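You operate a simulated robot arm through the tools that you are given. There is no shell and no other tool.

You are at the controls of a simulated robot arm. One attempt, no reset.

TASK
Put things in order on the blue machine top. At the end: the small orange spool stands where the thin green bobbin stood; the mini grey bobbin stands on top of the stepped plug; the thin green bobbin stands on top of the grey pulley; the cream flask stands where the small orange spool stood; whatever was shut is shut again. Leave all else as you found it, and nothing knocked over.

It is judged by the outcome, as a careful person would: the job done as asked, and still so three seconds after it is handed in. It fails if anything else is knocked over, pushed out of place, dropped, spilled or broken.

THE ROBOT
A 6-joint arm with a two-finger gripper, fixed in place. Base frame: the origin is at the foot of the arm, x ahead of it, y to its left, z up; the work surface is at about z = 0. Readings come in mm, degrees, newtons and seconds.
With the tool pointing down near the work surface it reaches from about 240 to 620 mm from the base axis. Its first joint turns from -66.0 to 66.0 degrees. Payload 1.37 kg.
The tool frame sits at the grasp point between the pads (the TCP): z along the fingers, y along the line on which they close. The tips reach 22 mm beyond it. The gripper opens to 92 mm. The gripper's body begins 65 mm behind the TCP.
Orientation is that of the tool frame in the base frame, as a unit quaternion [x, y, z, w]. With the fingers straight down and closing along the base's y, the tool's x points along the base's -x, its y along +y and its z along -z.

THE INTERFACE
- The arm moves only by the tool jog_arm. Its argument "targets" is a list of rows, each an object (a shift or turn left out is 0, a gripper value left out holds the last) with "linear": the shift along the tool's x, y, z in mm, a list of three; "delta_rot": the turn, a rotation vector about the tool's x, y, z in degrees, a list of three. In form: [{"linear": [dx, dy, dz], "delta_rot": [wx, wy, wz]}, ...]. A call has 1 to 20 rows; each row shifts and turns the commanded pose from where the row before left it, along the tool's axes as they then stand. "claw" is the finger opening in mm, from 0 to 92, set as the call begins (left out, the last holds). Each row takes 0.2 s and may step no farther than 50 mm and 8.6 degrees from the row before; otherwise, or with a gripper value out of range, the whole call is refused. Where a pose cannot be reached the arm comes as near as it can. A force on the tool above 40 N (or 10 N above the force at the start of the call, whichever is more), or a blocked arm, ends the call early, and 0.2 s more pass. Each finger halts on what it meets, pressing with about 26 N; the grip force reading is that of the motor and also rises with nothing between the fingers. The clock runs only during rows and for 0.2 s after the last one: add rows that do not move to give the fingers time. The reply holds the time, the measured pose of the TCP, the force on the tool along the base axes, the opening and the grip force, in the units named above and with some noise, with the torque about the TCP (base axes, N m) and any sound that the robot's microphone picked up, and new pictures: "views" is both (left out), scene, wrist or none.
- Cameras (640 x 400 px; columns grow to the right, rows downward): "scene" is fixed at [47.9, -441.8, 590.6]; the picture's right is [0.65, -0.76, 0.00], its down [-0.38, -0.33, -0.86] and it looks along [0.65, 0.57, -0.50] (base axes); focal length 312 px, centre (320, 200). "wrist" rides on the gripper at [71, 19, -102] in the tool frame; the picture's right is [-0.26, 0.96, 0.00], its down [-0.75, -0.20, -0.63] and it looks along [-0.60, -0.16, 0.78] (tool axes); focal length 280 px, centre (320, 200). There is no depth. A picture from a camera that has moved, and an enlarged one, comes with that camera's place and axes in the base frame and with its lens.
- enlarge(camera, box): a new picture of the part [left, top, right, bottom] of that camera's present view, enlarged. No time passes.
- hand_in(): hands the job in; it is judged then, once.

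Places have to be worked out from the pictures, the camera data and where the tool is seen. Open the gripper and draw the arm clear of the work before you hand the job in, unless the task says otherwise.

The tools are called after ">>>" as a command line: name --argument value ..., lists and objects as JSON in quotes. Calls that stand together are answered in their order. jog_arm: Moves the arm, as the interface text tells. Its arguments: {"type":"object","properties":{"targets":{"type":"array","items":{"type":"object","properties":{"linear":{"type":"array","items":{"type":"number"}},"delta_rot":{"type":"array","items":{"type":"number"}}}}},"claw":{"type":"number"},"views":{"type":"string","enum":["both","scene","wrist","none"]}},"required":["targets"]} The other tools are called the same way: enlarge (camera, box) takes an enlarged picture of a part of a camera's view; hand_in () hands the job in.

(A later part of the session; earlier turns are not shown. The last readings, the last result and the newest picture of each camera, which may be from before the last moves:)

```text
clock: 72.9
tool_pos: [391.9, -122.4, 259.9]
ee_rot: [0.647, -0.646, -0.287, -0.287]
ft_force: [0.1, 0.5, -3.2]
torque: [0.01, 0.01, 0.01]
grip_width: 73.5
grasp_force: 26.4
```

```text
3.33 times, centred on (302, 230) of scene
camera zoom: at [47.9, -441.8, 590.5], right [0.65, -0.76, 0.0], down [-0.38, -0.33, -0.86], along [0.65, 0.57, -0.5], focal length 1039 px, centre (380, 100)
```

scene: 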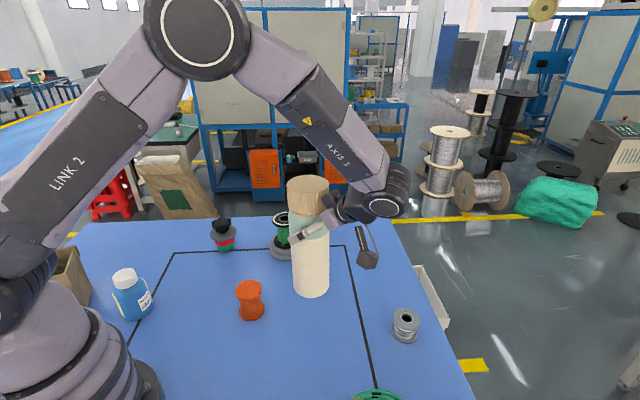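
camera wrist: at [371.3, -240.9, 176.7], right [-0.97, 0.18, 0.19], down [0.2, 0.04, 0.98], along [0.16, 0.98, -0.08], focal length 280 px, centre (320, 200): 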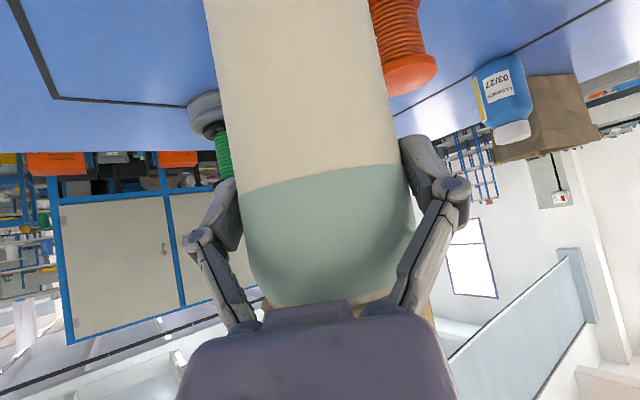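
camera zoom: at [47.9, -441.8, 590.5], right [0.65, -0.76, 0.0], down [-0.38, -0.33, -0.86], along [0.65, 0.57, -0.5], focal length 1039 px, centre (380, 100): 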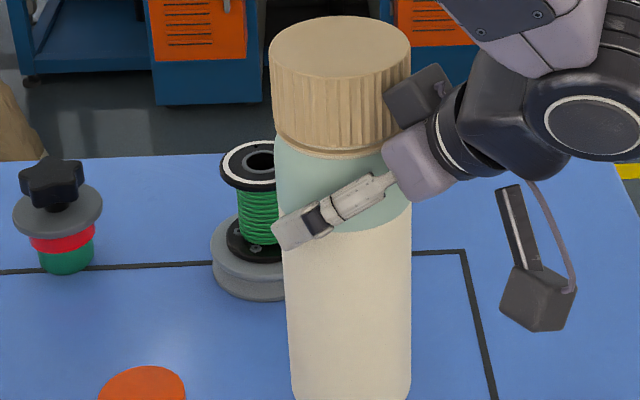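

Flask bottom is about 112 mm up and stable. I'm swinging it slowly along an arc (with yaw) towards the old orange-spool place — first half.

>>> jog_arm --targets '[{"linear": [-12.6, -6.8, 14.0], "delta_rot": [-1.24, 0, -1.115]}, {"linear": [-12.6, -6.8, 14.0], "delta_rot": [-1.24, 0, -1.115]}, {"linear": [-12.9, -6.0, 14.3], "delta_rot": [-1.24, 0, -1.115]}, {"linear": [-12.9, -6.0, 14.3], "delta_rot": [-1.24, 0, -1.115]}, {"linear": [-13.2, -5.3, 14.6], "delta_rot": [-1.24, 0, -1.115]}, {"linear": [-13.2, -5.3, 14.6], "delta_rot": [-1.24, 0, -1.115]}, {"linear": [-13.4, -4.5, 14.9], "delta_rot": [-1.24, 0, -1.115]}, {"linear": [-13.4, -4.5, 14.9], "delta_rot": [-1.24, 0, -1.115]}, {"linear": [-13.7, -3.8, 15.2], "delta_rot": [-1.24, 0, -1.115]}, {"linear": [-13.7, -3.8, 15.2], "delta_rot": [-1.24, 0, -1.115]}, {"linear": [-13.9, -3.0, 15.4], "delta_rot": [-1.24, 0, -1.115]}, {"linear": [-13.9, -3.0, 15.4], "delta_rot": [-1.24, 0, -1.115]}, {}]' --views "scene"

```text
clock: 75.7
tool_pos: [408.8, 120.6, 260.3]
ee_rot: [0.748, -0.524, -0.334, -0.233]
ft_force: [0.3, -0.1, -3.4]
torque: [-0.01, 0.02, 0.01]
grip_width: 73.0
grasp_force: 26.1
```

scene: 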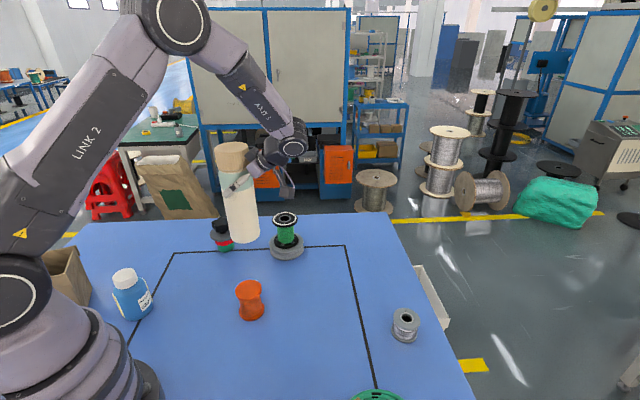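

On track. The plug's knob top may be near z≈100, so I'm raising the flask another 35 mm before passing by it, then continuing the arc.

>>> jog_arm --targets '[{"linear": [-8.7, 0, -7.8]}, {"linear": [-8.7, 0, -7.8]}, {"linear": [-8.6, 0, -7.8]}, {"linear": [-14.1, -2.1, 15.6], "delta_rot": [-1.24, 0, -1.115]}, {"linear": [-14.1, -2.1, 15.6], "delta_rot": [-1.24, 0, -1.115]}, {"linear": [-14.2, -1.3, 15.8], "delta_rot": [-1.24, 0, -1.115]}, {"linear": [-14.2, -1.3, 15.8], "delta_rot": [-1.24, 0, -1.115]}, {"linear": [-14.4, -0.5, 16.0], "delta_rot": [-1.24, 0, -1.115]}, {"linear": [-14.4, -0.5, 16.0], "delta_rot": [-1.24, 0, -1.115]}, {"linear": [-14.5, 0.4, 16.1], "delta_rot": [-1.24, 0, -1.115]}, {"linear": [-14.5, 0.4, 16.1], "delta_rot": [-1.24, 0, -1.115]}, {"linear": [-14.6, 1.3, 16.2], "delta_rot": [-1.24, 0, -1.115]}, {"linear": [-14.6, 1.3, 16.2], "delta_rot": [-1.24, 0, -1.115]}, {}]' --views "both"

```text
clock: 78.7
tool_pos: [315.8, 312.0, 293.7]
ee_rot: [0.816, -0.411, -0.363, -0.181]
ft_force: [0.5, -0.3, -2.7]
torque: [-0.01, -0.02, -0.02]
grip_width: 73.3
grasp_force: 25.6
camera wrist: at [374.6, 202.1, 308.8], right [-0.88, -0.43, 0.2], down [0.14, 0.16, 0.98], along [-0.46, 0.89, -0.08], focal length 280 px, centre (320, 200)
```

scene: 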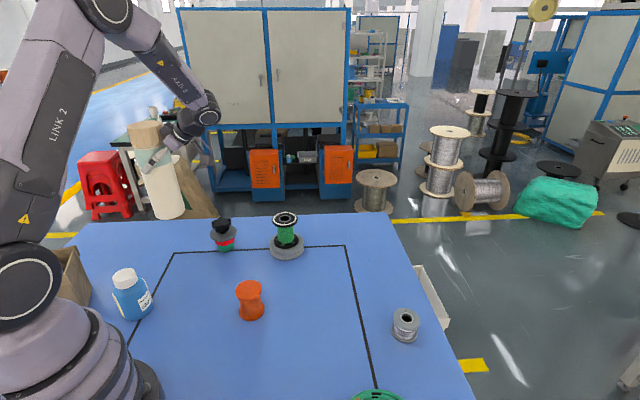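
wrist: 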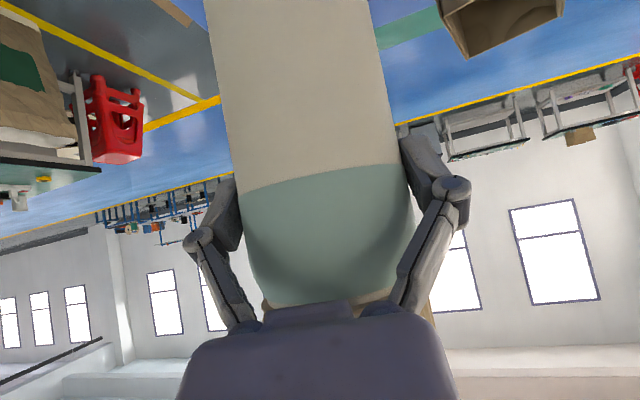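

Nearly there. I'm moving over the target place and lowering to about 15 mm above the table.

>>> jog_arm --targets '[{"linear": [-14.6, -0.15, 16.2]}, {"linear": [-14.6, -0.15, 16.2]}, {}, {"linear": [11.9, 0, 10.7]}, {"linear": [11.9, 0, 10.7]}, {"linear": [11.9, 0, 10.7]}, {"linear": [11.9, 0, 10.7]}, {"linear": [11.9, 0, 10.7]}, {"linear": [11.9, 0, 10.7]}, {"linear": [11.9, 0, 10.7]}, {"linear": [8, 0, 7.2]}, {}, {}]' --views "both"

>>> enlarge --camera "scene" --box '[90, 160, 250, 260]'

>>> enlarge --camera "scene" --box '[130, 210, 226, 270]'

```text
clock: 81.5
tool_pos: [290.2, 344.8, 169.7]
ee_rot: [0.816, -0.411, -0.363, -0.181]
ft_force: [-0.3, 0.0, -3.2]
torque: [-0.02, -0.01, -0.02]
grip_width: 73.4
grasp_force: 26.0
camera wrist: at [349.0, 236.0, 185.6], right [-0.88, -0.43, 0.2], down [0.14, 0.16, 0.98], along [-0.46, 0.89, -0.08], focal length 280 px, centre (320, 200)
```

scene: 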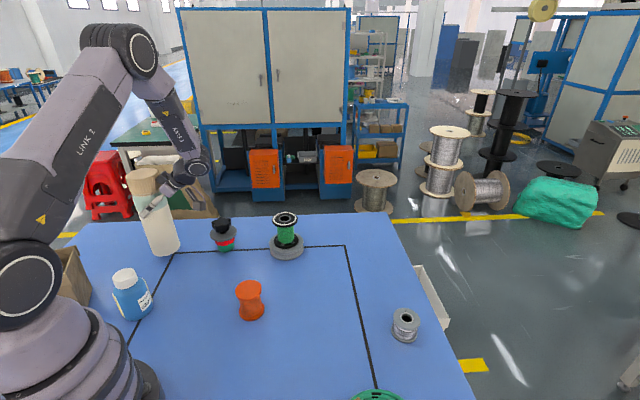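
wrist: 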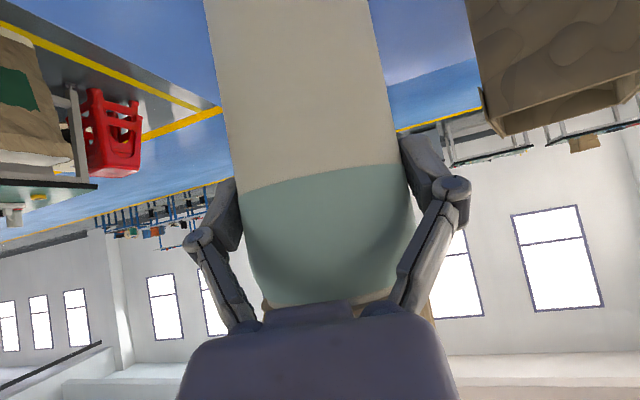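

```text
4.00 times, centred on (170, 210) of scene
camera zoom: at [47.9, -441.7, 590.6], right [0.65, -0.76, 0.0], down [-0.38, -0.33, -0.86], along [0.65, 0.57, -0.5], focal length 1246 px, centre (920, 160)
```

zoom: 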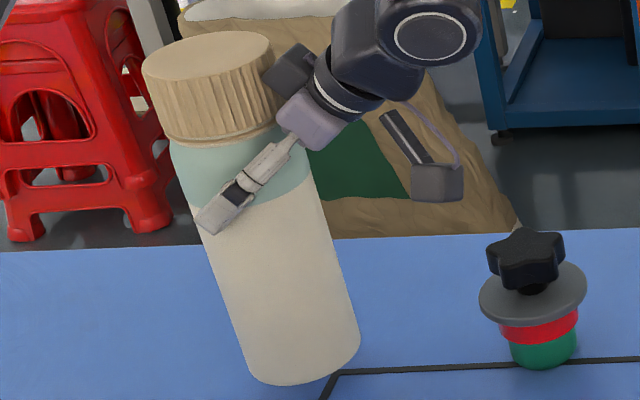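

```text
6.67 times, centred on (178, 240) of scene
camera zoom: at [47.9, -441.7, 590.6], right [0.65, -0.76, 0.0], down [-0.38, -0.33, -0.86], along [0.65, 0.57, -0.5], focal length 2078 px, centre (1267, -67)
```

zoom: 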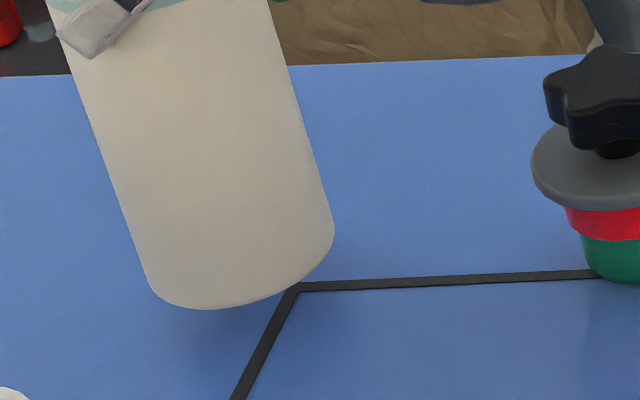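

The flask is upright within about 1° and aligned within about 2 mm of the spool's old footprint. I'm lowering it.

>>> jog_arm --targets '[{"linear": [6, 0, 5.4]}, {"linear": [5.2, 0, 4.7]}, {}]' --views "none"

>>> jog_arm --targets '[{"linear": [1.5, 0, 1.35]}, {}]' --views "none"

>>> jog_arm --targets '[{"linear": [1.5, 0, 1.35]}, {}]' --views "scene"

>>> enlarge --camera "scene" --box '[130, 210, 226, 270]'

```text
clock: 82.3
tool_pos: [289.2, 344.6, 153.8]
ee_rot: [0.816, -0.411, -0.363, -0.182]
ft_force: [0.0, 0.5, -3.0]
torque: [-0.04, 0.0, 0.01]
grip_width: 73.4
grasp_force: 26.0
```

```text
clock: 82.9
tool_pos: [290.5, 345.6, 151.5]
ee_rot: [0.817, -0.41, -0.363, -0.181]
ft_force: [0.3, -0.7, -2.8]
torque: [0.03, -0.02, 0.03]
grip_width: 73.5
grasp_force: 26.4
```

```text
clock: 83.5
tool_pos: [291.6, 345.6, 150.4]
ee_rot: [0.816, -0.411, -0.363, -0.182]
ft_force: [-0.5, 0.1, -3.0]
torque: [-0.03, -0.06, 0.01]
grip_width: 73.5
grasp_force: 25.9
```

scene: 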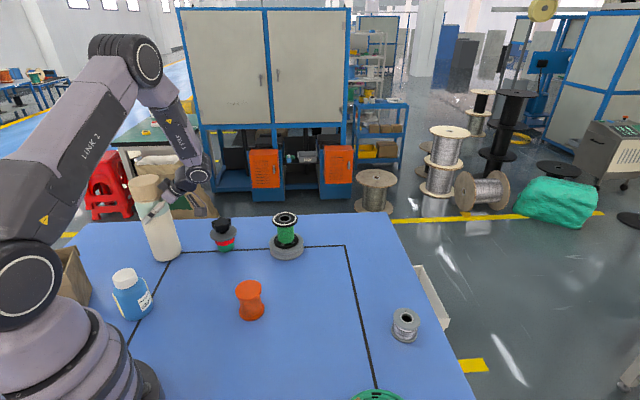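

```text
6.67 times, centred on (178, 240) of scene
camera zoom: at [47.9, -441.7, 590.6], right [0.65, -0.76, 0.0], down [-0.38, -0.33, -0.86], along [0.65, 0.57, -0.5], focal length 2078 px, centre (1267, -67)
```

zoom: 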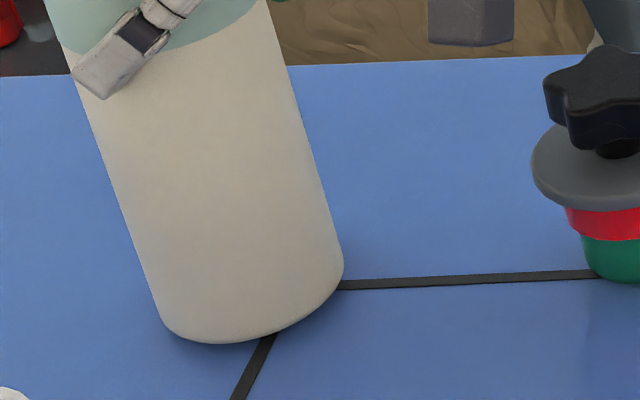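

A few mm to go. I'm continuing down in small steps.

>>> jog_arm --targets '[{"linear": [1.3, 0, 1.15]}, {}]' --views "none"

>>> jog_arm --targets '[{"linear": [1.1, 0, 1.0]}, {}]' --views "none"

>>> jog_arm --targets '[{"linear": [0.8, 0, 0.7]}, {}]' --views "none"

```text
clock: 84.1
tool_pos: [291.3, 347.5, 149.5]
ee_rot: [0.816, -0.411, -0.363, -0.181]
ft_force: [0.7, -0.5, -4.0]
torque: [0.03, -0.01, -0.04]
grip_width: 73.4
grasp_force: 26.0
```

```text
clock: 84.7
tool_pos: [289.3, 348.2, 147.2]
ee_rot: [0.817, -0.411, -0.363, -0.181]
ft_force: [-0.3, 0.4, -2.8]
torque: [-0.01, -0.01, -0.01]
grip_width: 73.4
grasp_force: 26.1
```

```text
clock: 85.3
tool_pos: [290.8, 347.5, 146.4]
ee_rot: [0.816, -0.411, -0.363, -0.182]
ft_force: [-1.5, -3.6, 9.0]
torque: [-0.17, 0.3, 0.07]
grip_width: 73.2
grasp_force: 26.0
```

Contact felt. I'm opening the gripper.

>>> jog_arm --targets '[{}, {}, {}, {}, {}]' --claw 92 --views "both"

>>> enlarge --camera "scene" --box '[90, 160, 250, 260]'

>>> enlarge --camera "wrist" --box '[160, 120, 480, 320]'

```text
clock: 86.5
tool_pos: [290.0, 347.8, 146.4]
ee_rot: [0.816, -0.411, -0.362, -0.182]
ft_force: [0.6, 0.1, -0.7]
torque: [0.03, 0.02, 0.0]
grip_width: 92.0
grasp_force: 0.0
camera wrist: at [348.7, 237.9, 162.0], right [-0.88, -0.43, 0.2], down [0.14, 0.16, 0.98], along [-0.46, 0.89, -0.08], focal length 280 px, centre (320, 200)
```

scene: 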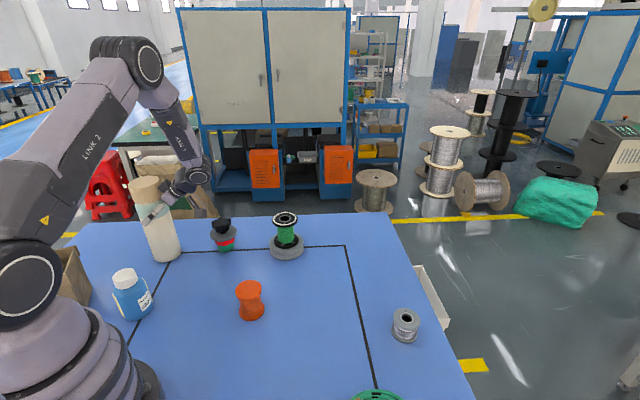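
wrist: 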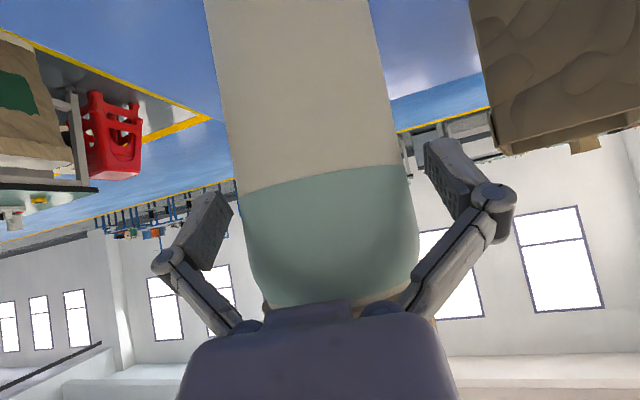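

```text
4.00 times, centred on (170, 210) of scene
camera zoom: at [47.9, -441.8, 590.6], right [0.65, -0.76, 0.0], down [-0.38, -0.33, -0.86], along [0.65, 0.57, -0.5], focal length 1246 px, centre (920, 160)
```

zoom: 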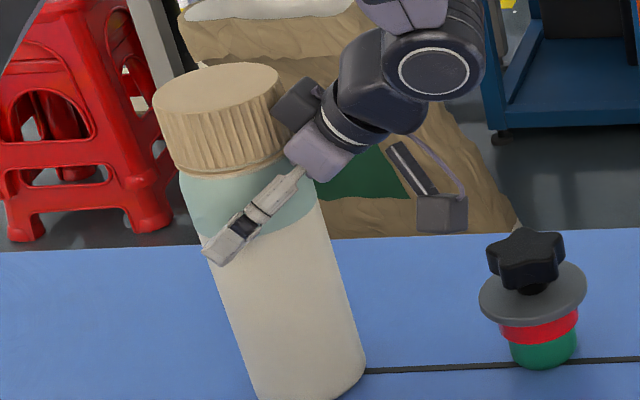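

```text
2.00 times, centred on (320, 220) of wrist
camera zoom: at [348.7, 237.9, 162.0], right [-0.88, -0.43, 0.2], down [0.14, 0.16, 0.98], along [-0.46, 0.89, -0.08], focal length 561 px, centre (320, 160)
```

zoom: 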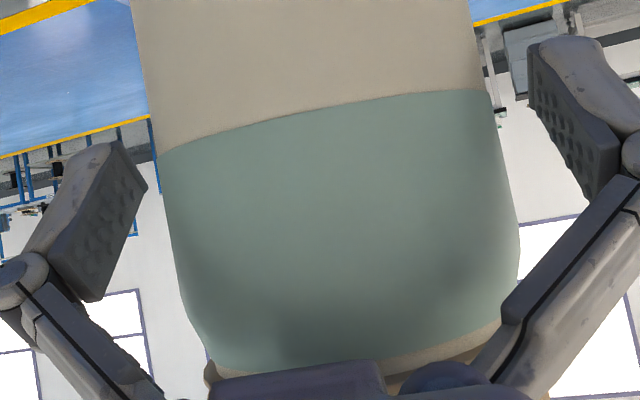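

The flask is released and standing. I'm shifting 2 mm to even the finger gaps and backing off horizontally.

>>> jog_arm --targets '[{"linear": [0, -2, 0]}, {"linear": [6.7, 0, -7.4]}, {"linear": [6.7, 0, -7.4]}, {"linear": [6.7, 0, -7.4]}, {}]' --views "both"

>>> enlarge --camera "scene" --box '[90, 170, 250, 270]'

```text
clock: 87.7
tool_pos: [310.8, 323.7, 144.9]
ee_rot: [0.817, -0.411, -0.363, -0.181]
ft_force: [1.0, -0.4, -1.0]
torque: [0.01, 0.04, -0.01]
grip_width: 91.9
grasp_force: 0.0
camera wrist: at [368.8, 214.4, 160.9], right [-0.88, -0.43, 0.2], down [0.14, 0.16, 0.98], along [-0.46, 0.89, -0.08], focal length 280 px, centre (320, 200)
```

scene: 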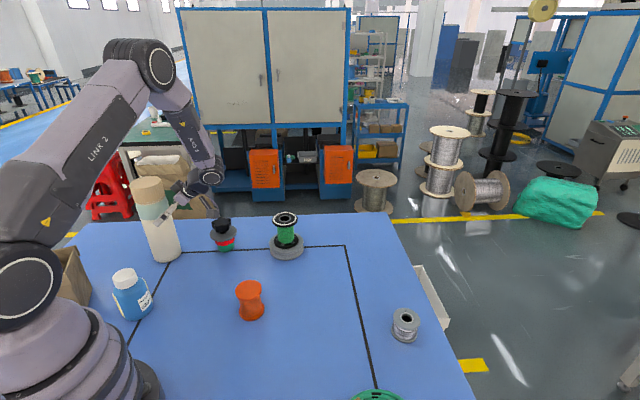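
wrist: 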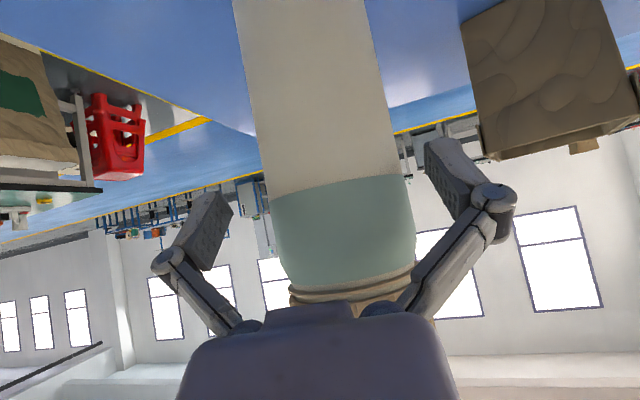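

```text
4.00 times, centred on (170, 220) of scene
camera zoom: at [47.9, -441.8, 590.6], right [0.65, -0.76, 0.0], down [-0.38, -0.33, -0.86], along [0.65, 0.57, -0.5], focal length 1246 px, centre (920, 120)
```

zoom: 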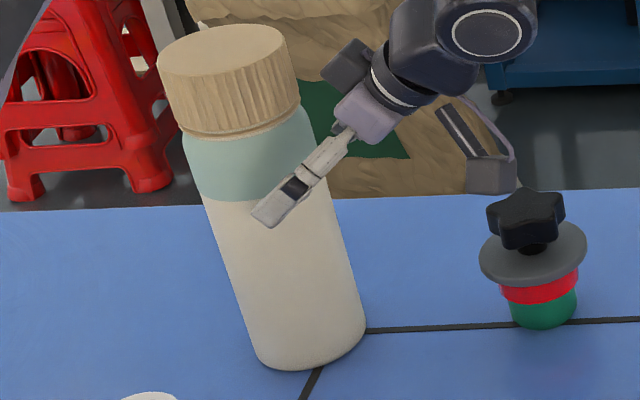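

The flask stands upright and shut. I'm backing off further and rising.

>>> jog_arm --targets '[{"linear": [8.4, 0, -9.3]}, {"linear": [8.4, 0, -9.3]}, {"linear": [-29.7, 0, -26.8]}, {"linear": [-29.7, 0, -26.8]}, {"linear": [-29.7, 0, -26.8]}, {"linear": [-29.7, 0, -26.8]}, {"delta_rot": [0, 8, 0]}, {"delta_rot": [0, 8, 0]}, {"delta_rot": [0, 8, 0]}, {"delta_rot": [0, 8, 0]}, {"delta_rot": [0, 8, 0]}, {"delta_rot": [0, 8, 0]}, {}, {}]' --views "both"

>>> enlarge --camera "scene" --box '[90, 170, 250, 270]'

```text
clock: 90.7
tool_pos: [325.1, 303.5, 306.4]
ee_rot: [0.893, -0.449, 0.001, 0.002]
ft_force: [-0.2, 0.6, -0.1]
torque: [-0.02, 0.02, -0.02]
grip_width: 92.0
grasp_force: 0.1
camera wrist: at [352.2, 237.0, 408.3], right [-0.93, -0.37, 0.0], down [-0.29, 0.73, 0.62], along [-0.23, 0.58, -0.78], focal length 280 px, centre (320, 200)
```

scene: 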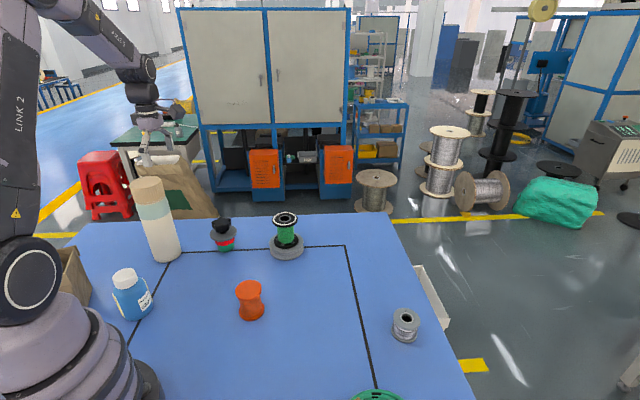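
wrist: 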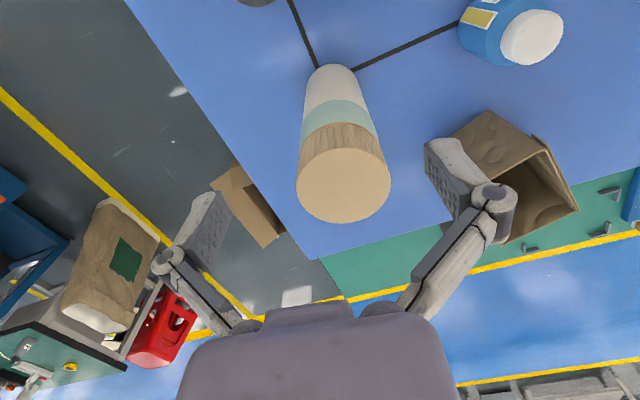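

```text
4.00 times, centred on (170, 220) of scene
camera zoom: at [47.9, -441.7, 590.6], right [0.65, -0.76, 0.0], down [-0.38, -0.33, -0.86], along [0.65, 0.57, -0.5], focal length 1246 px, centre (920, 120)
```

zoom: 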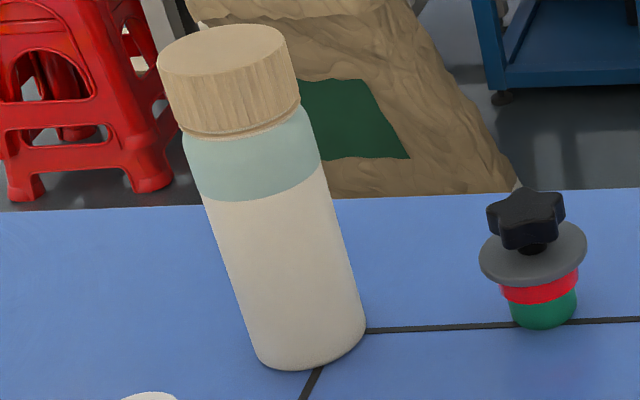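

The flask is at about (290.5, 344–347), within a few mm of the spool's old place. I'm yawing the tool back to its original heading.

>>> jog_arm --targets '[{"delta_rot": [0, 0, 8.44]}, {"delta_rot": [0, 0, 8.44]}, {"delta_rot": [0, 0, 8.44]}, {"delta_rot": [0, 0, 8.44]}, {"delta_rot": [0, 0, 8.44]}, {"delta_rot": [0, 0, 8.44]}, {"delta_rot": [0, 0, 8.44]}, {"delta_rot": [0, 0, 8.44]}, {"delta_rot": [0, 0, 8.44]}, {"delta_rot": [0, 0, 8.44]}, {"delta_rot": [0, 0, 8.44]}, {"delta_rot": [0, 0, 8.44]}, {"delta_rot": [0, 0, 8.44]}, {"delta_rot": [0, 0, 8.44]}, {"delta_rot": [0, 0, 8.44]}, {}, {}]' --views "wrist"

```text
clock: 94.3
tool_pos: [323.9, 303.9, 307.0]
ee_rot: [0.001, 1.0, -0.001, 0.0]
ft_force: [1.2, -0.8, 0.2]
torque: [-0.04, 0.03, 0.01]
grip_width: 92.0
grasp_force: 0.1
camera wrist: at [254.0, 324.8, 407.8], right [0.26, 0.96, 0.0], down [0.75, -0.2, 0.63], along [0.6, -0.17, -0.78], focal length 280 px, centre (320, 200)
```

wrist: 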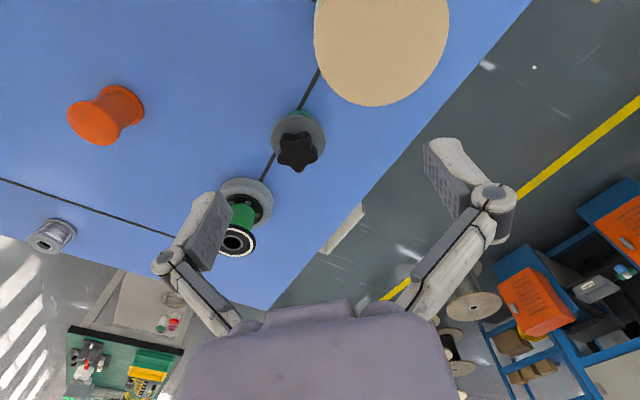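

Orientation is restored. I'm travelling over the bench to look at the mini grey bobbin near (500, −294).

>>> jog_arm --targets '[{"linear": [-8.15, -44.9, 3]}, {"linear": [-8.15, -44.9, 3]}, {"linear": [-8.15, -44.9, 3]}, {"linear": [-8.15, -44.9, 3]}, {"linear": [-8.15, -44.9, 3]}, {"linear": [-8.15, -44.9, 3]}, {"linear": [-8.15, -44.9, 3]}, {"linear": [-8.15, -44.9, 6]}, {"linear": [-8.15, -44.9, 10]}, {"linear": [-8.15, -44.9, 10]}, {"linear": [-8.15, -44.9, 10]}, {"linear": [-8.15, -44.9, 10]}, {"linear": [-8.15, -44.9, 10]}, {}, {}]' --views "both"

>>> enlarge --camera "wrist" --box '[240, 70, 400, 170]'

```text
clock: 97.5
tool_pos: [432.5, -278.6, 227.8]
ee_rot: [0.0, 1.0, 0.0, 0.0]
ft_force: [0.4, 0.1, -0.2]
torque: [0.0, -0.03, 0.0]
grip_width: 91.9
grasp_force: 0.1
camera wrist: at [361.8, -257.6, 329.9], right [0.26, 0.97, 0.0], down [0.75, -0.2, 0.63], along [0.6, -0.17, -0.78], focal length 280 px, centre (320, 200)
```

scene: 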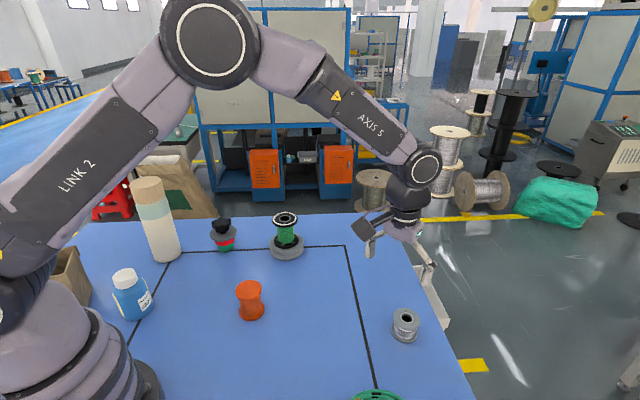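
wrist: 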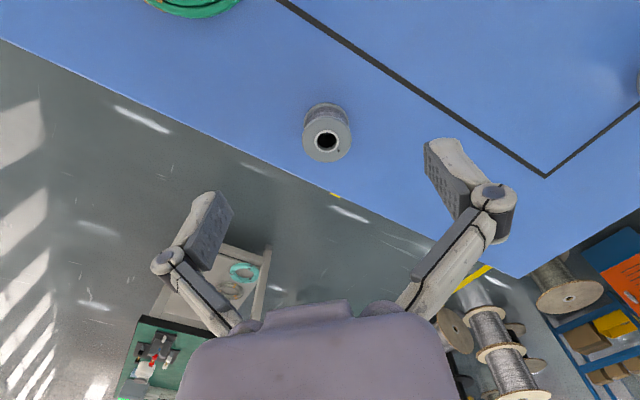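

```text
4.00 times, centred on (320, 120) of wrist
camera zoom: at [361.8, -257.6, 329.9], right [0.26, 0.97, 0.0], down [0.75, -0.2, 0.63], along [0.6, -0.17, -0.78], focal length 1122 px, centre (320, 520)
```

zoom: 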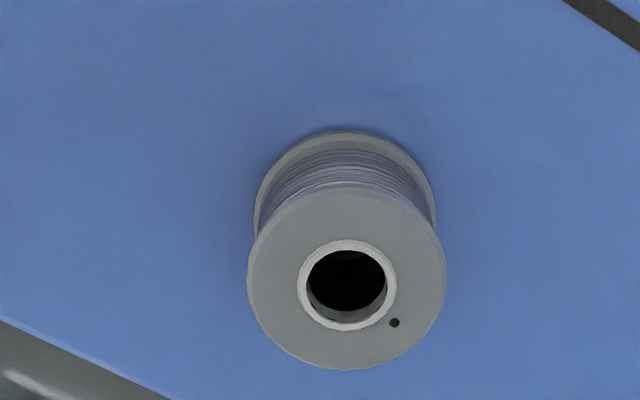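

Grey bobbin: about (505, −289.5), height about 42 mm, diameter about 54 mm. I'm moving above it for a closer check.

>>> jog_arm --targets '[{"linear": [-24.3, -3.7, 26]}, {"linear": [-24.3, -3.7, 26]}, {"linear": [-24.3, -3.6, 36]}, {}, {}]' --views "both"

>>> enlarge --camera "wrist" --box '[200, 50, 440, 200]'

```text
clock: 98.7
tool_pos: [504.2, -293.9, 141.0]
ee_rot: [0.0, 1.0, -0.001, 0.0]
ft_force: [0.1, 0.2, 0.0]
torque: [0.0, 0.03, 0.0]
grip_width: 91.8
grasp_force: 0.0
camera wrist: at [434.2, -273.7, 242.9], right [0.26, 0.97, 0.0], down [0.75, -0.2, 0.63], along [0.6, -0.17, -0.78], focal length 280 px, centre (320, 200)
```

scene: 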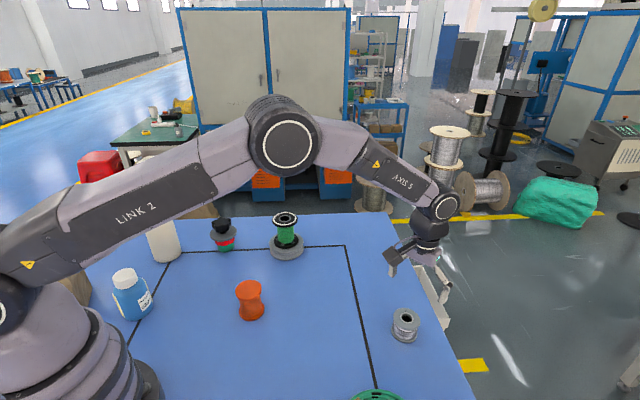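
wrist: 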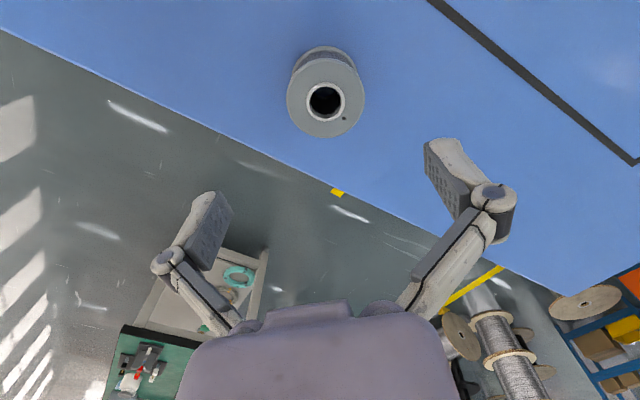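

```text
2.67 times, centred on (320, 125) of wrist
camera zoom: at [434.2, -273.7, 242.9], right [0.26, 0.97, 0.0], down [0.75, -0.2, 0.63], along [0.6, -0.17, -0.78], focal length 748 px, centre (320, 400)
```

zoom: 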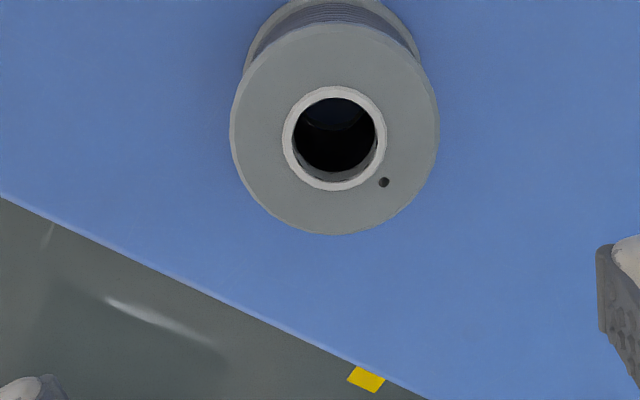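

Bobbin axis is about (502.8, −289.1), top z≈43. I'm adjusting and descending to TCP z≈39.

>>> jog_arm --targets '[{"linear": [1.4, 4.8, 0]}, {"linear": [0, 0, 35]}, {"linear": [0, 0, 35]}, {}, {}]' --views "wrist"

>>> enlarge --camera "wrist" --box '[160, 80, 480, 280]'

```text
clock: 99.9
tool_pos: [506.0, -286.2, 70.1]
ee_rot: [0.0, 1.0, -0.002, 0.0]
ft_force: [0.3, -0.2, -0.6]
torque: [-0.01, 0.02, 0.03]
grip_width: 92.2
grasp_force: 0.1
camera wrist: at [434.7, -265.3, 173.2], right [0.26, 0.97, 0.0], down [0.75, -0.2, 0.63], along [0.6, -0.17, -0.78], focal length 280 px, centre (320, 200)
```

wrist: 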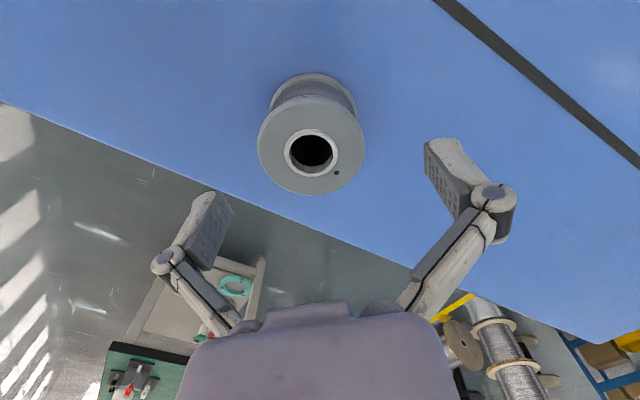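

```text
2.00 times, centred on (320, 180) of wrist
camera zoom: at [434.7, -265.3, 173.2], right [0.26, 0.97, 0.0], down [0.75, -0.2, 0.63], along [0.6, -0.17, -0.78], focal length 561 px, centre (320, 240)
```

zoom: 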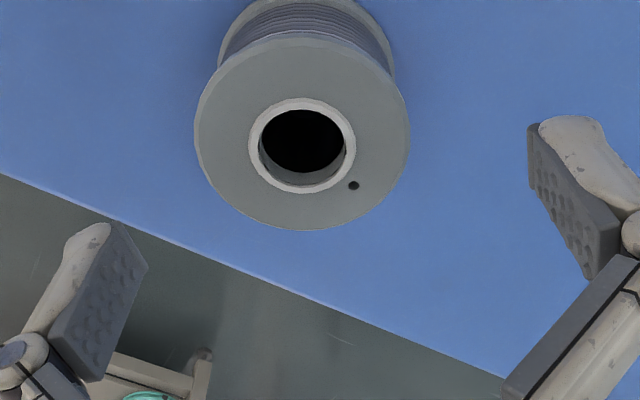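

The axis is (−1.7, −3.9) mm from the TCP. I'm correcting and lowering to grip height.

>>> jog_arm --targets '[{"linear": [1.7, -3.9, 0]}, {}, {"linear": [0, 0, 16]}, {"linear": [0, 0, 15]}, {}, {}]' --views "both"

>>> enlarge --camera "wrist" --box '[160, 80, 480, 280]'

```text
clock: 101.3
tool_pos: [501.9, -286.9, 41.6]
ee_rot: [0.0, 1.0, -0.001, -0.001]
ft_force: [0.1, 0.2, 0.9]
torque: [-0.03, -0.01, 0.0]
grip_width: 92.0
grasp_force: 0.0
camera wrist: at [431.7, -267.3, 144.5], right [0.26, 0.97, 0.0], down [0.75, -0.2, 0.63], along [0.6, -0.17, -0.78], focal length 280 px, centre (320, 200)
```

scene: 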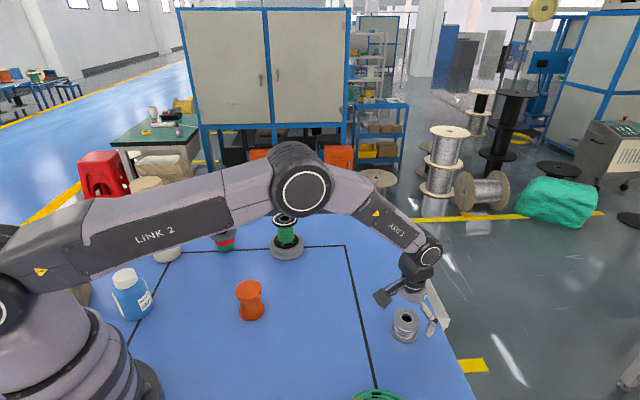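
wrist: 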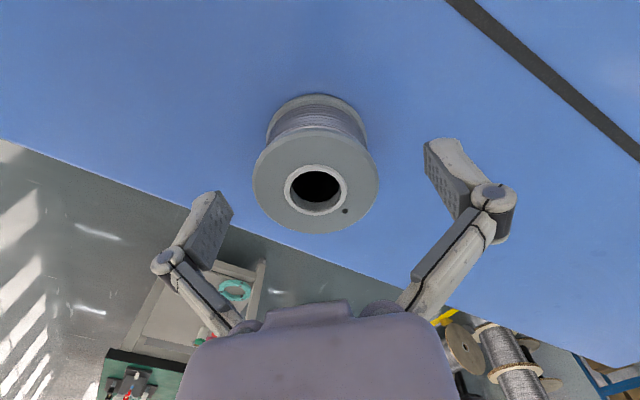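

```text
2.00 times, centred on (320, 180) of wrist
camera zoom: at [431.7, -267.3, 144.5], right [0.26, 0.97, 0.0], down [0.75, -0.2, 0.63], along [0.6, -0.17, -0.78], focal length 561 px, centre (320, 240)
```

zoom: 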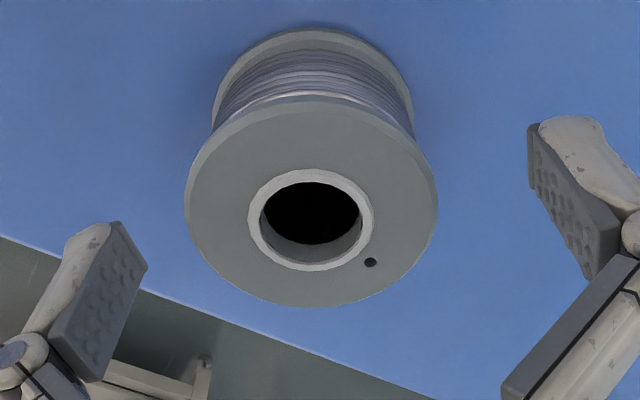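

Small residual offset (+1.6, −1.7). I'm nudging and closing.

>>> jog_arm --targets '[{"linear": [-1.6, -1.7, 1.5]}, {}, {}]' --views "none"

>>> jog_arm --targets '[{}, {}, {}, {}, {}]' --claw 44 --views "wrist"

>>> enlarge --camera "wrist" --box '[160, 80, 480, 280]'

```text
clock: 102.1
tool_pos: [502.7, -290.3, 41.6]
ee_rot: [0.0, 1.0, -0.002, 0.0]
ft_force: [0.8, -0.1, 0.1]
torque: [0.0, -0.01, 0.01]
grip_width: 91.9
grasp_force: 0.0
```

```text
clock: 103.3
tool_pos: [503.4, -290.2, 41.6]
ee_rot: [0.001, 1.0, -0.001, 0.0]
ft_force: [-2.0, 2.1, 8.4]
torque: [-0.02, 0.12, -0.08]
grip_width: 54.5
grasp_force: 26.0
camera wrist: at [433.1, -269.6, 143.8], right [0.26, 0.97, 0.0], down [0.75, -0.2, 0.63], along [0.6, -0.17, -0.78], focal length 280 px, centre (320, 200)
```

wrist: 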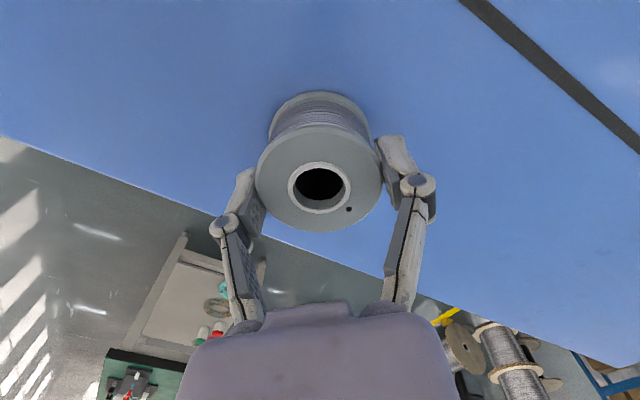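

```text
2.00 times, centred on (320, 180) of wrist
camera zoom: at [433.1, -269.6, 143.8], right [0.26, 0.97, 0.0], down [0.75, -0.2, 0.63], along [0.6, -0.17, -0.78], focal length 561 px, centre (320, 240)
```

zoom: 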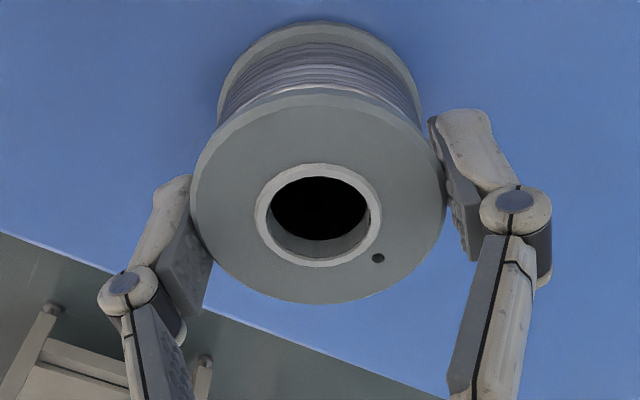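

Gripped at 54.5 mm, axis about 1 mm ahead of the TCP. I'm lifting high and moving to a viewing position beside the plug.

>>> jog_arm --targets '[{"linear": [0, 0, -12]}, {"linear": [0, 0, -32]}, {"linear": [0, 0, -40]}, {"linear": [0, 0, -40]}, {"linear": [0, 0, -40]}, {"linear": [9.7, 40.8, 0]}, {"linear": [9.7, 40.8, 0]}, {"linear": [9.7, 40.8, 0]}, {"linear": [9.7, 40.8, 0]}, {"linear": [9.7, 40.8, 0]}, {"linear": [9.7, 40.8, 0]}, {"linear": [9.7, 40.8, 0]}, {"linear": [9.7, 40.8, 0]}, {"linear": [9.7, 40.8, 0]}, {"linear": [9.7, 40.8, 0]}, {"linear": [9.7, 40.8, 0]}, {}, {}]' --views "both"

>>> enlarge --camera "wrist" --box '[380, 50, 540, 150]'

>>> enlarge --camera "scene" --box '[176, 200, 272, 260]'

```text
clock: 107.1
tool_pos: [397.3, 161.0, 203.7]
ee_rot: [0.0, 1.0, -0.001, 0.0]
ft_force: [-0.4, -1.3, -1.4]
torque: [0.02, -0.03, 0.0]
grip_width: 54.5
grasp_force: 25.6
camera wrist: at [326.1, 181.9, 306.4], right [0.26, 0.97, 0.0], down [0.75, -0.2, 0.63], along [0.6, -0.17, -0.78], focal length 280 px, centre (320, 200)
```

scene: 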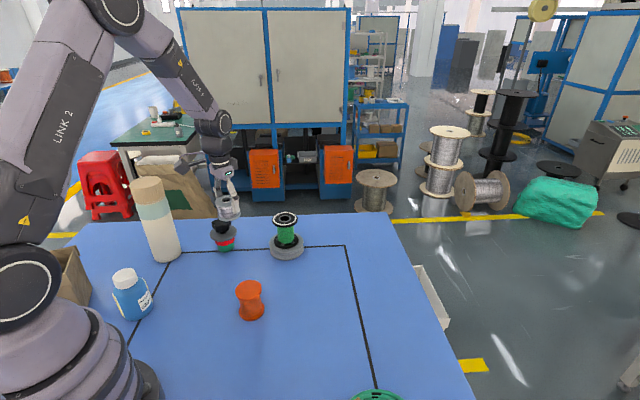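
wrist: 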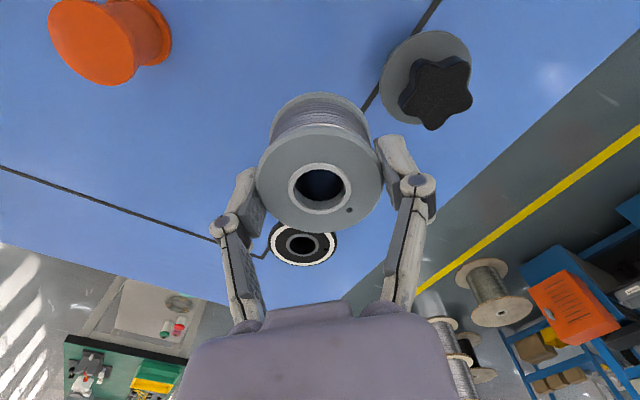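

```text
4.00 times, centred on (460, 100) of wrist
camera zoom: at [326.1, 181.9, 306.4], right [0.26, 0.97, 0.0], down [0.75, -0.2, 0.63], along [0.6, -0.17, -0.78], focal length 1122 px, centre (-240, 600)
```

zoom: 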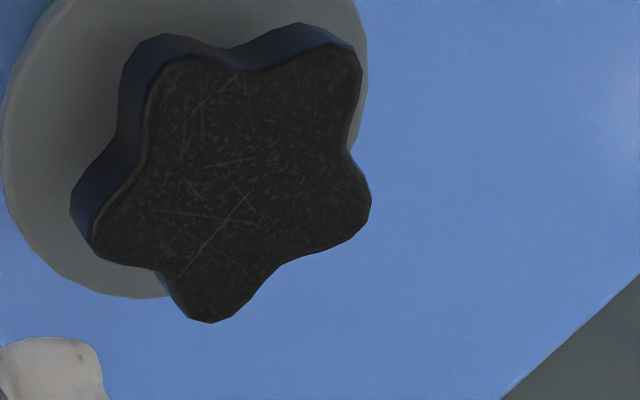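

```text
6.67 times, centred on (224, 230) of scene
camera zoom: at [47.9, -441.7, 590.6], right [0.65, -0.76, 0.0], down [-0.38, -0.33, -0.86], along [0.65, 0.57, -0.5], focal length 2078 px, centre (960, 0)
```

zoom: 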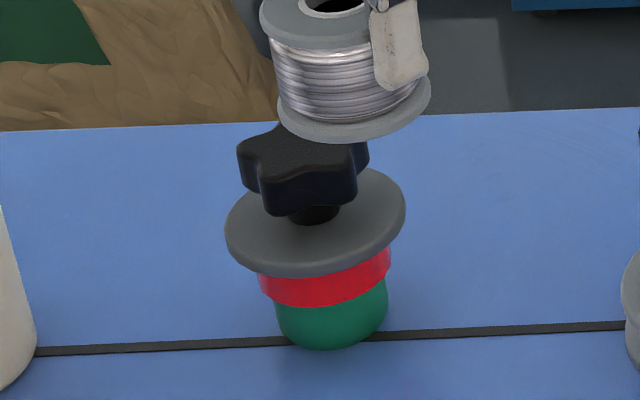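

From this view the knob centre is about (417, 249), top z≈92, with flat star lobes of about 25 mm radius. I'm moving the bobbin over it, about 30 mm above.

>>> jog_arm --targets '[{"linear": [-6.2, 29.4, 0]}, {"linear": [-6.2, 29.4, 0]}, {"linear": [-6.2, 29.3, 0]}, {"linear": [0, 0, 20]}, {"linear": [0, 0, 18]}, {}, {}]' --views "both"

>>> enlarge --camera "wrist" --box '[220, 20, 420, 145]'

>>> enlarge --camera "scene" --box '[176, 200, 272, 260]'

```text
clock: 108.7
tool_pos: [416.8, 246.9, 163.4]
ee_rot: [0.0, 1.0, 0.0, 0.0]
ft_force: [0.2, -0.8, -0.6]
torque: [-0.03, 0.01, -0.01]
grip_width: 54.5
grasp_force: 26.1
camera wrist: at [345.8, 267.4, 265.1], right [0.26, 0.97, 0.0], down [0.75, -0.2, 0.63], along [0.6, -0.17, -0.78], focal length 280 px, centre (320, 200)
```

scene: 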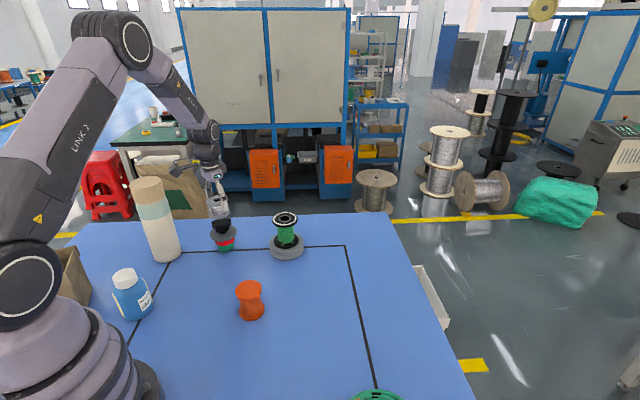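
wrist: 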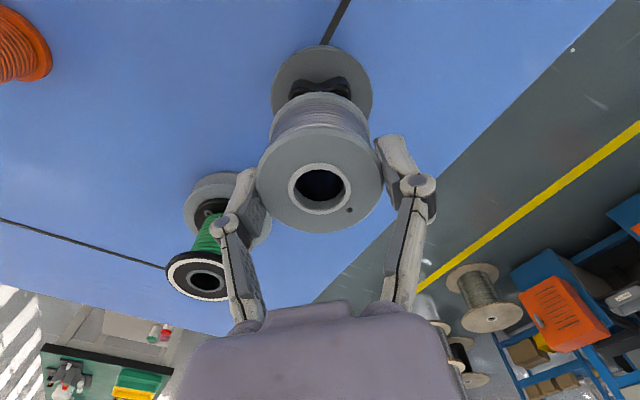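

```text
3.20 times, centred on (320, 82) of wrist
camera zoom: at [345.8, 267.4, 265.1], right [0.26, 0.97, 0.0], down [0.75, -0.2, 0.63], along [0.6, -0.17, -0.78], focal length 897 px, centre (320, 576)
```

zoom: 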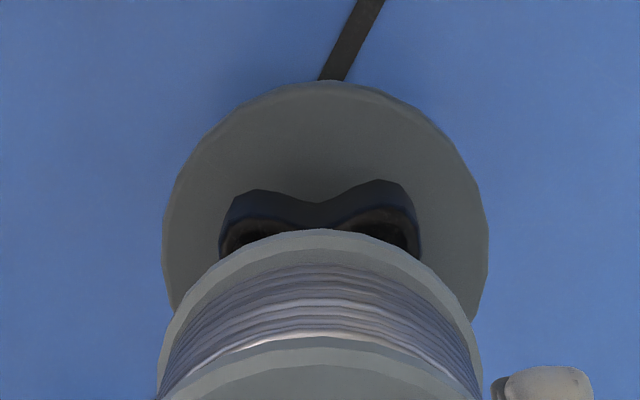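

```text
6.67 times, centred on (224, 230) of scene
camera zoom: at [47.9, -441.7, 590.6], right [0.65, -0.76, 0.0], down [-0.38, -0.33, -0.86], along [0.65, 0.57, -0.5], focal length 2078 px, centre (960, 0)
```

zoom: 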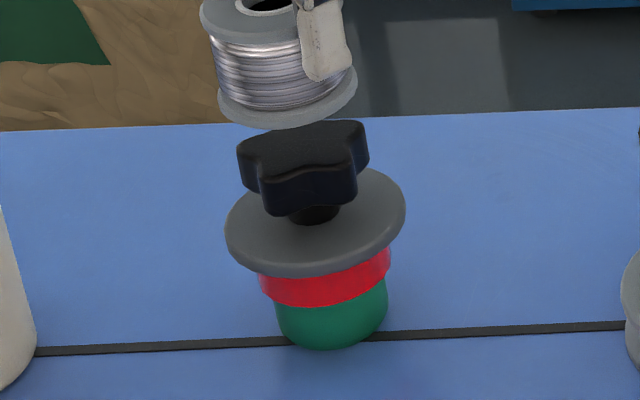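

Comparing against the disk and knob in both views, I need about +2.8 mm x and +0.8 mm y. I'm correcting and lowering 18 mm, then re-checking.

>>> jog_arm --targets '[{"linear": [-2.8, 0.8, 0]}, {}, {"linear": [0, 0, 9]}, {"linear": [0, 0, 9]}, {}, {}]' --views "both"

>>> enlarge --camera "wrist" --box '[220, 20, 420, 145]'

>>> enlarge --camera "scene" --box '[176, 200, 272, 260]'

```text
clock: 110.1
tool_pos: [418.8, 247.0, 147.4]
ee_rot: [0.0, 1.0, -0.002, 0.0]
ft_force: [-0.4, 0.6, -0.7]
torque: [0.04, 0.0, -0.04]
grip_width: 54.8
grasp_force: 26.1
camera wrist: at [347.9, 267.2, 248.7], right [0.26, 0.97, 0.0], down [0.75, -0.2, 0.63], along [0.6, -0.17, -0.78], focal length 280 px, centre (320, 200)
```

scene: 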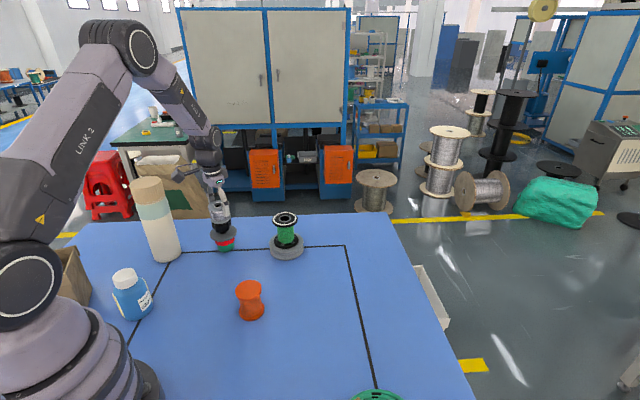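
wrist: 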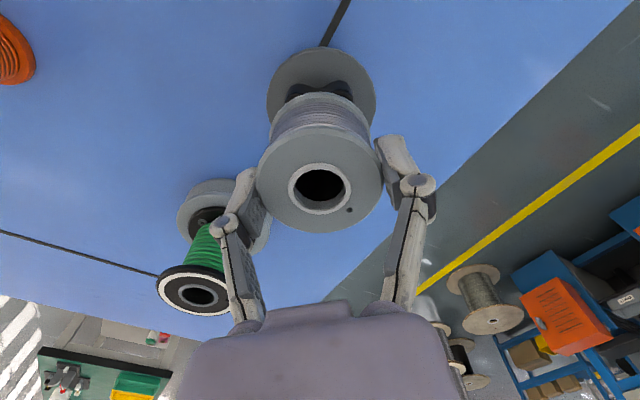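

```text
3.20 times, centred on (320, 82) of wrist
camera zoom: at [347.9, 267.2, 248.7], right [0.26, 0.97, 0.0], down [0.75, -0.2, 0.63], along [0.6, -0.17, -0.78], focal length 897 px, centre (320, 576)
```

zoom: 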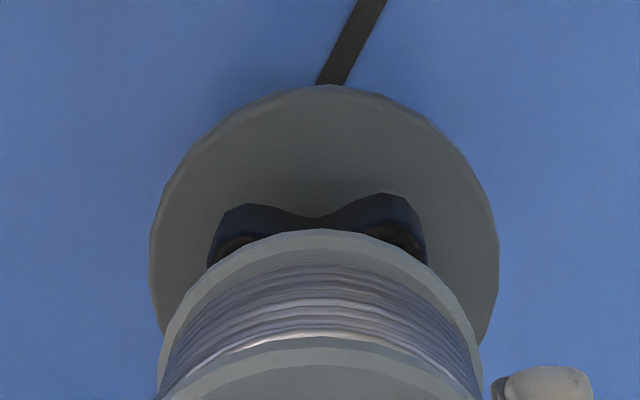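

```text
6.67 times, centred on (224, 230) of scene
camera zoom: at [47.9, -441.7, 590.6], right [0.65, -0.76, 0.0], down [-0.38, -0.33, -0.86], along [0.65, 0.57, -0.5], focal length 2078 px, centre (960, 0)
```

zoom: 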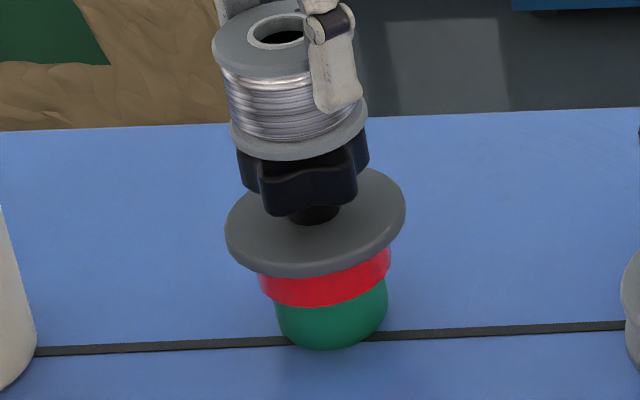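

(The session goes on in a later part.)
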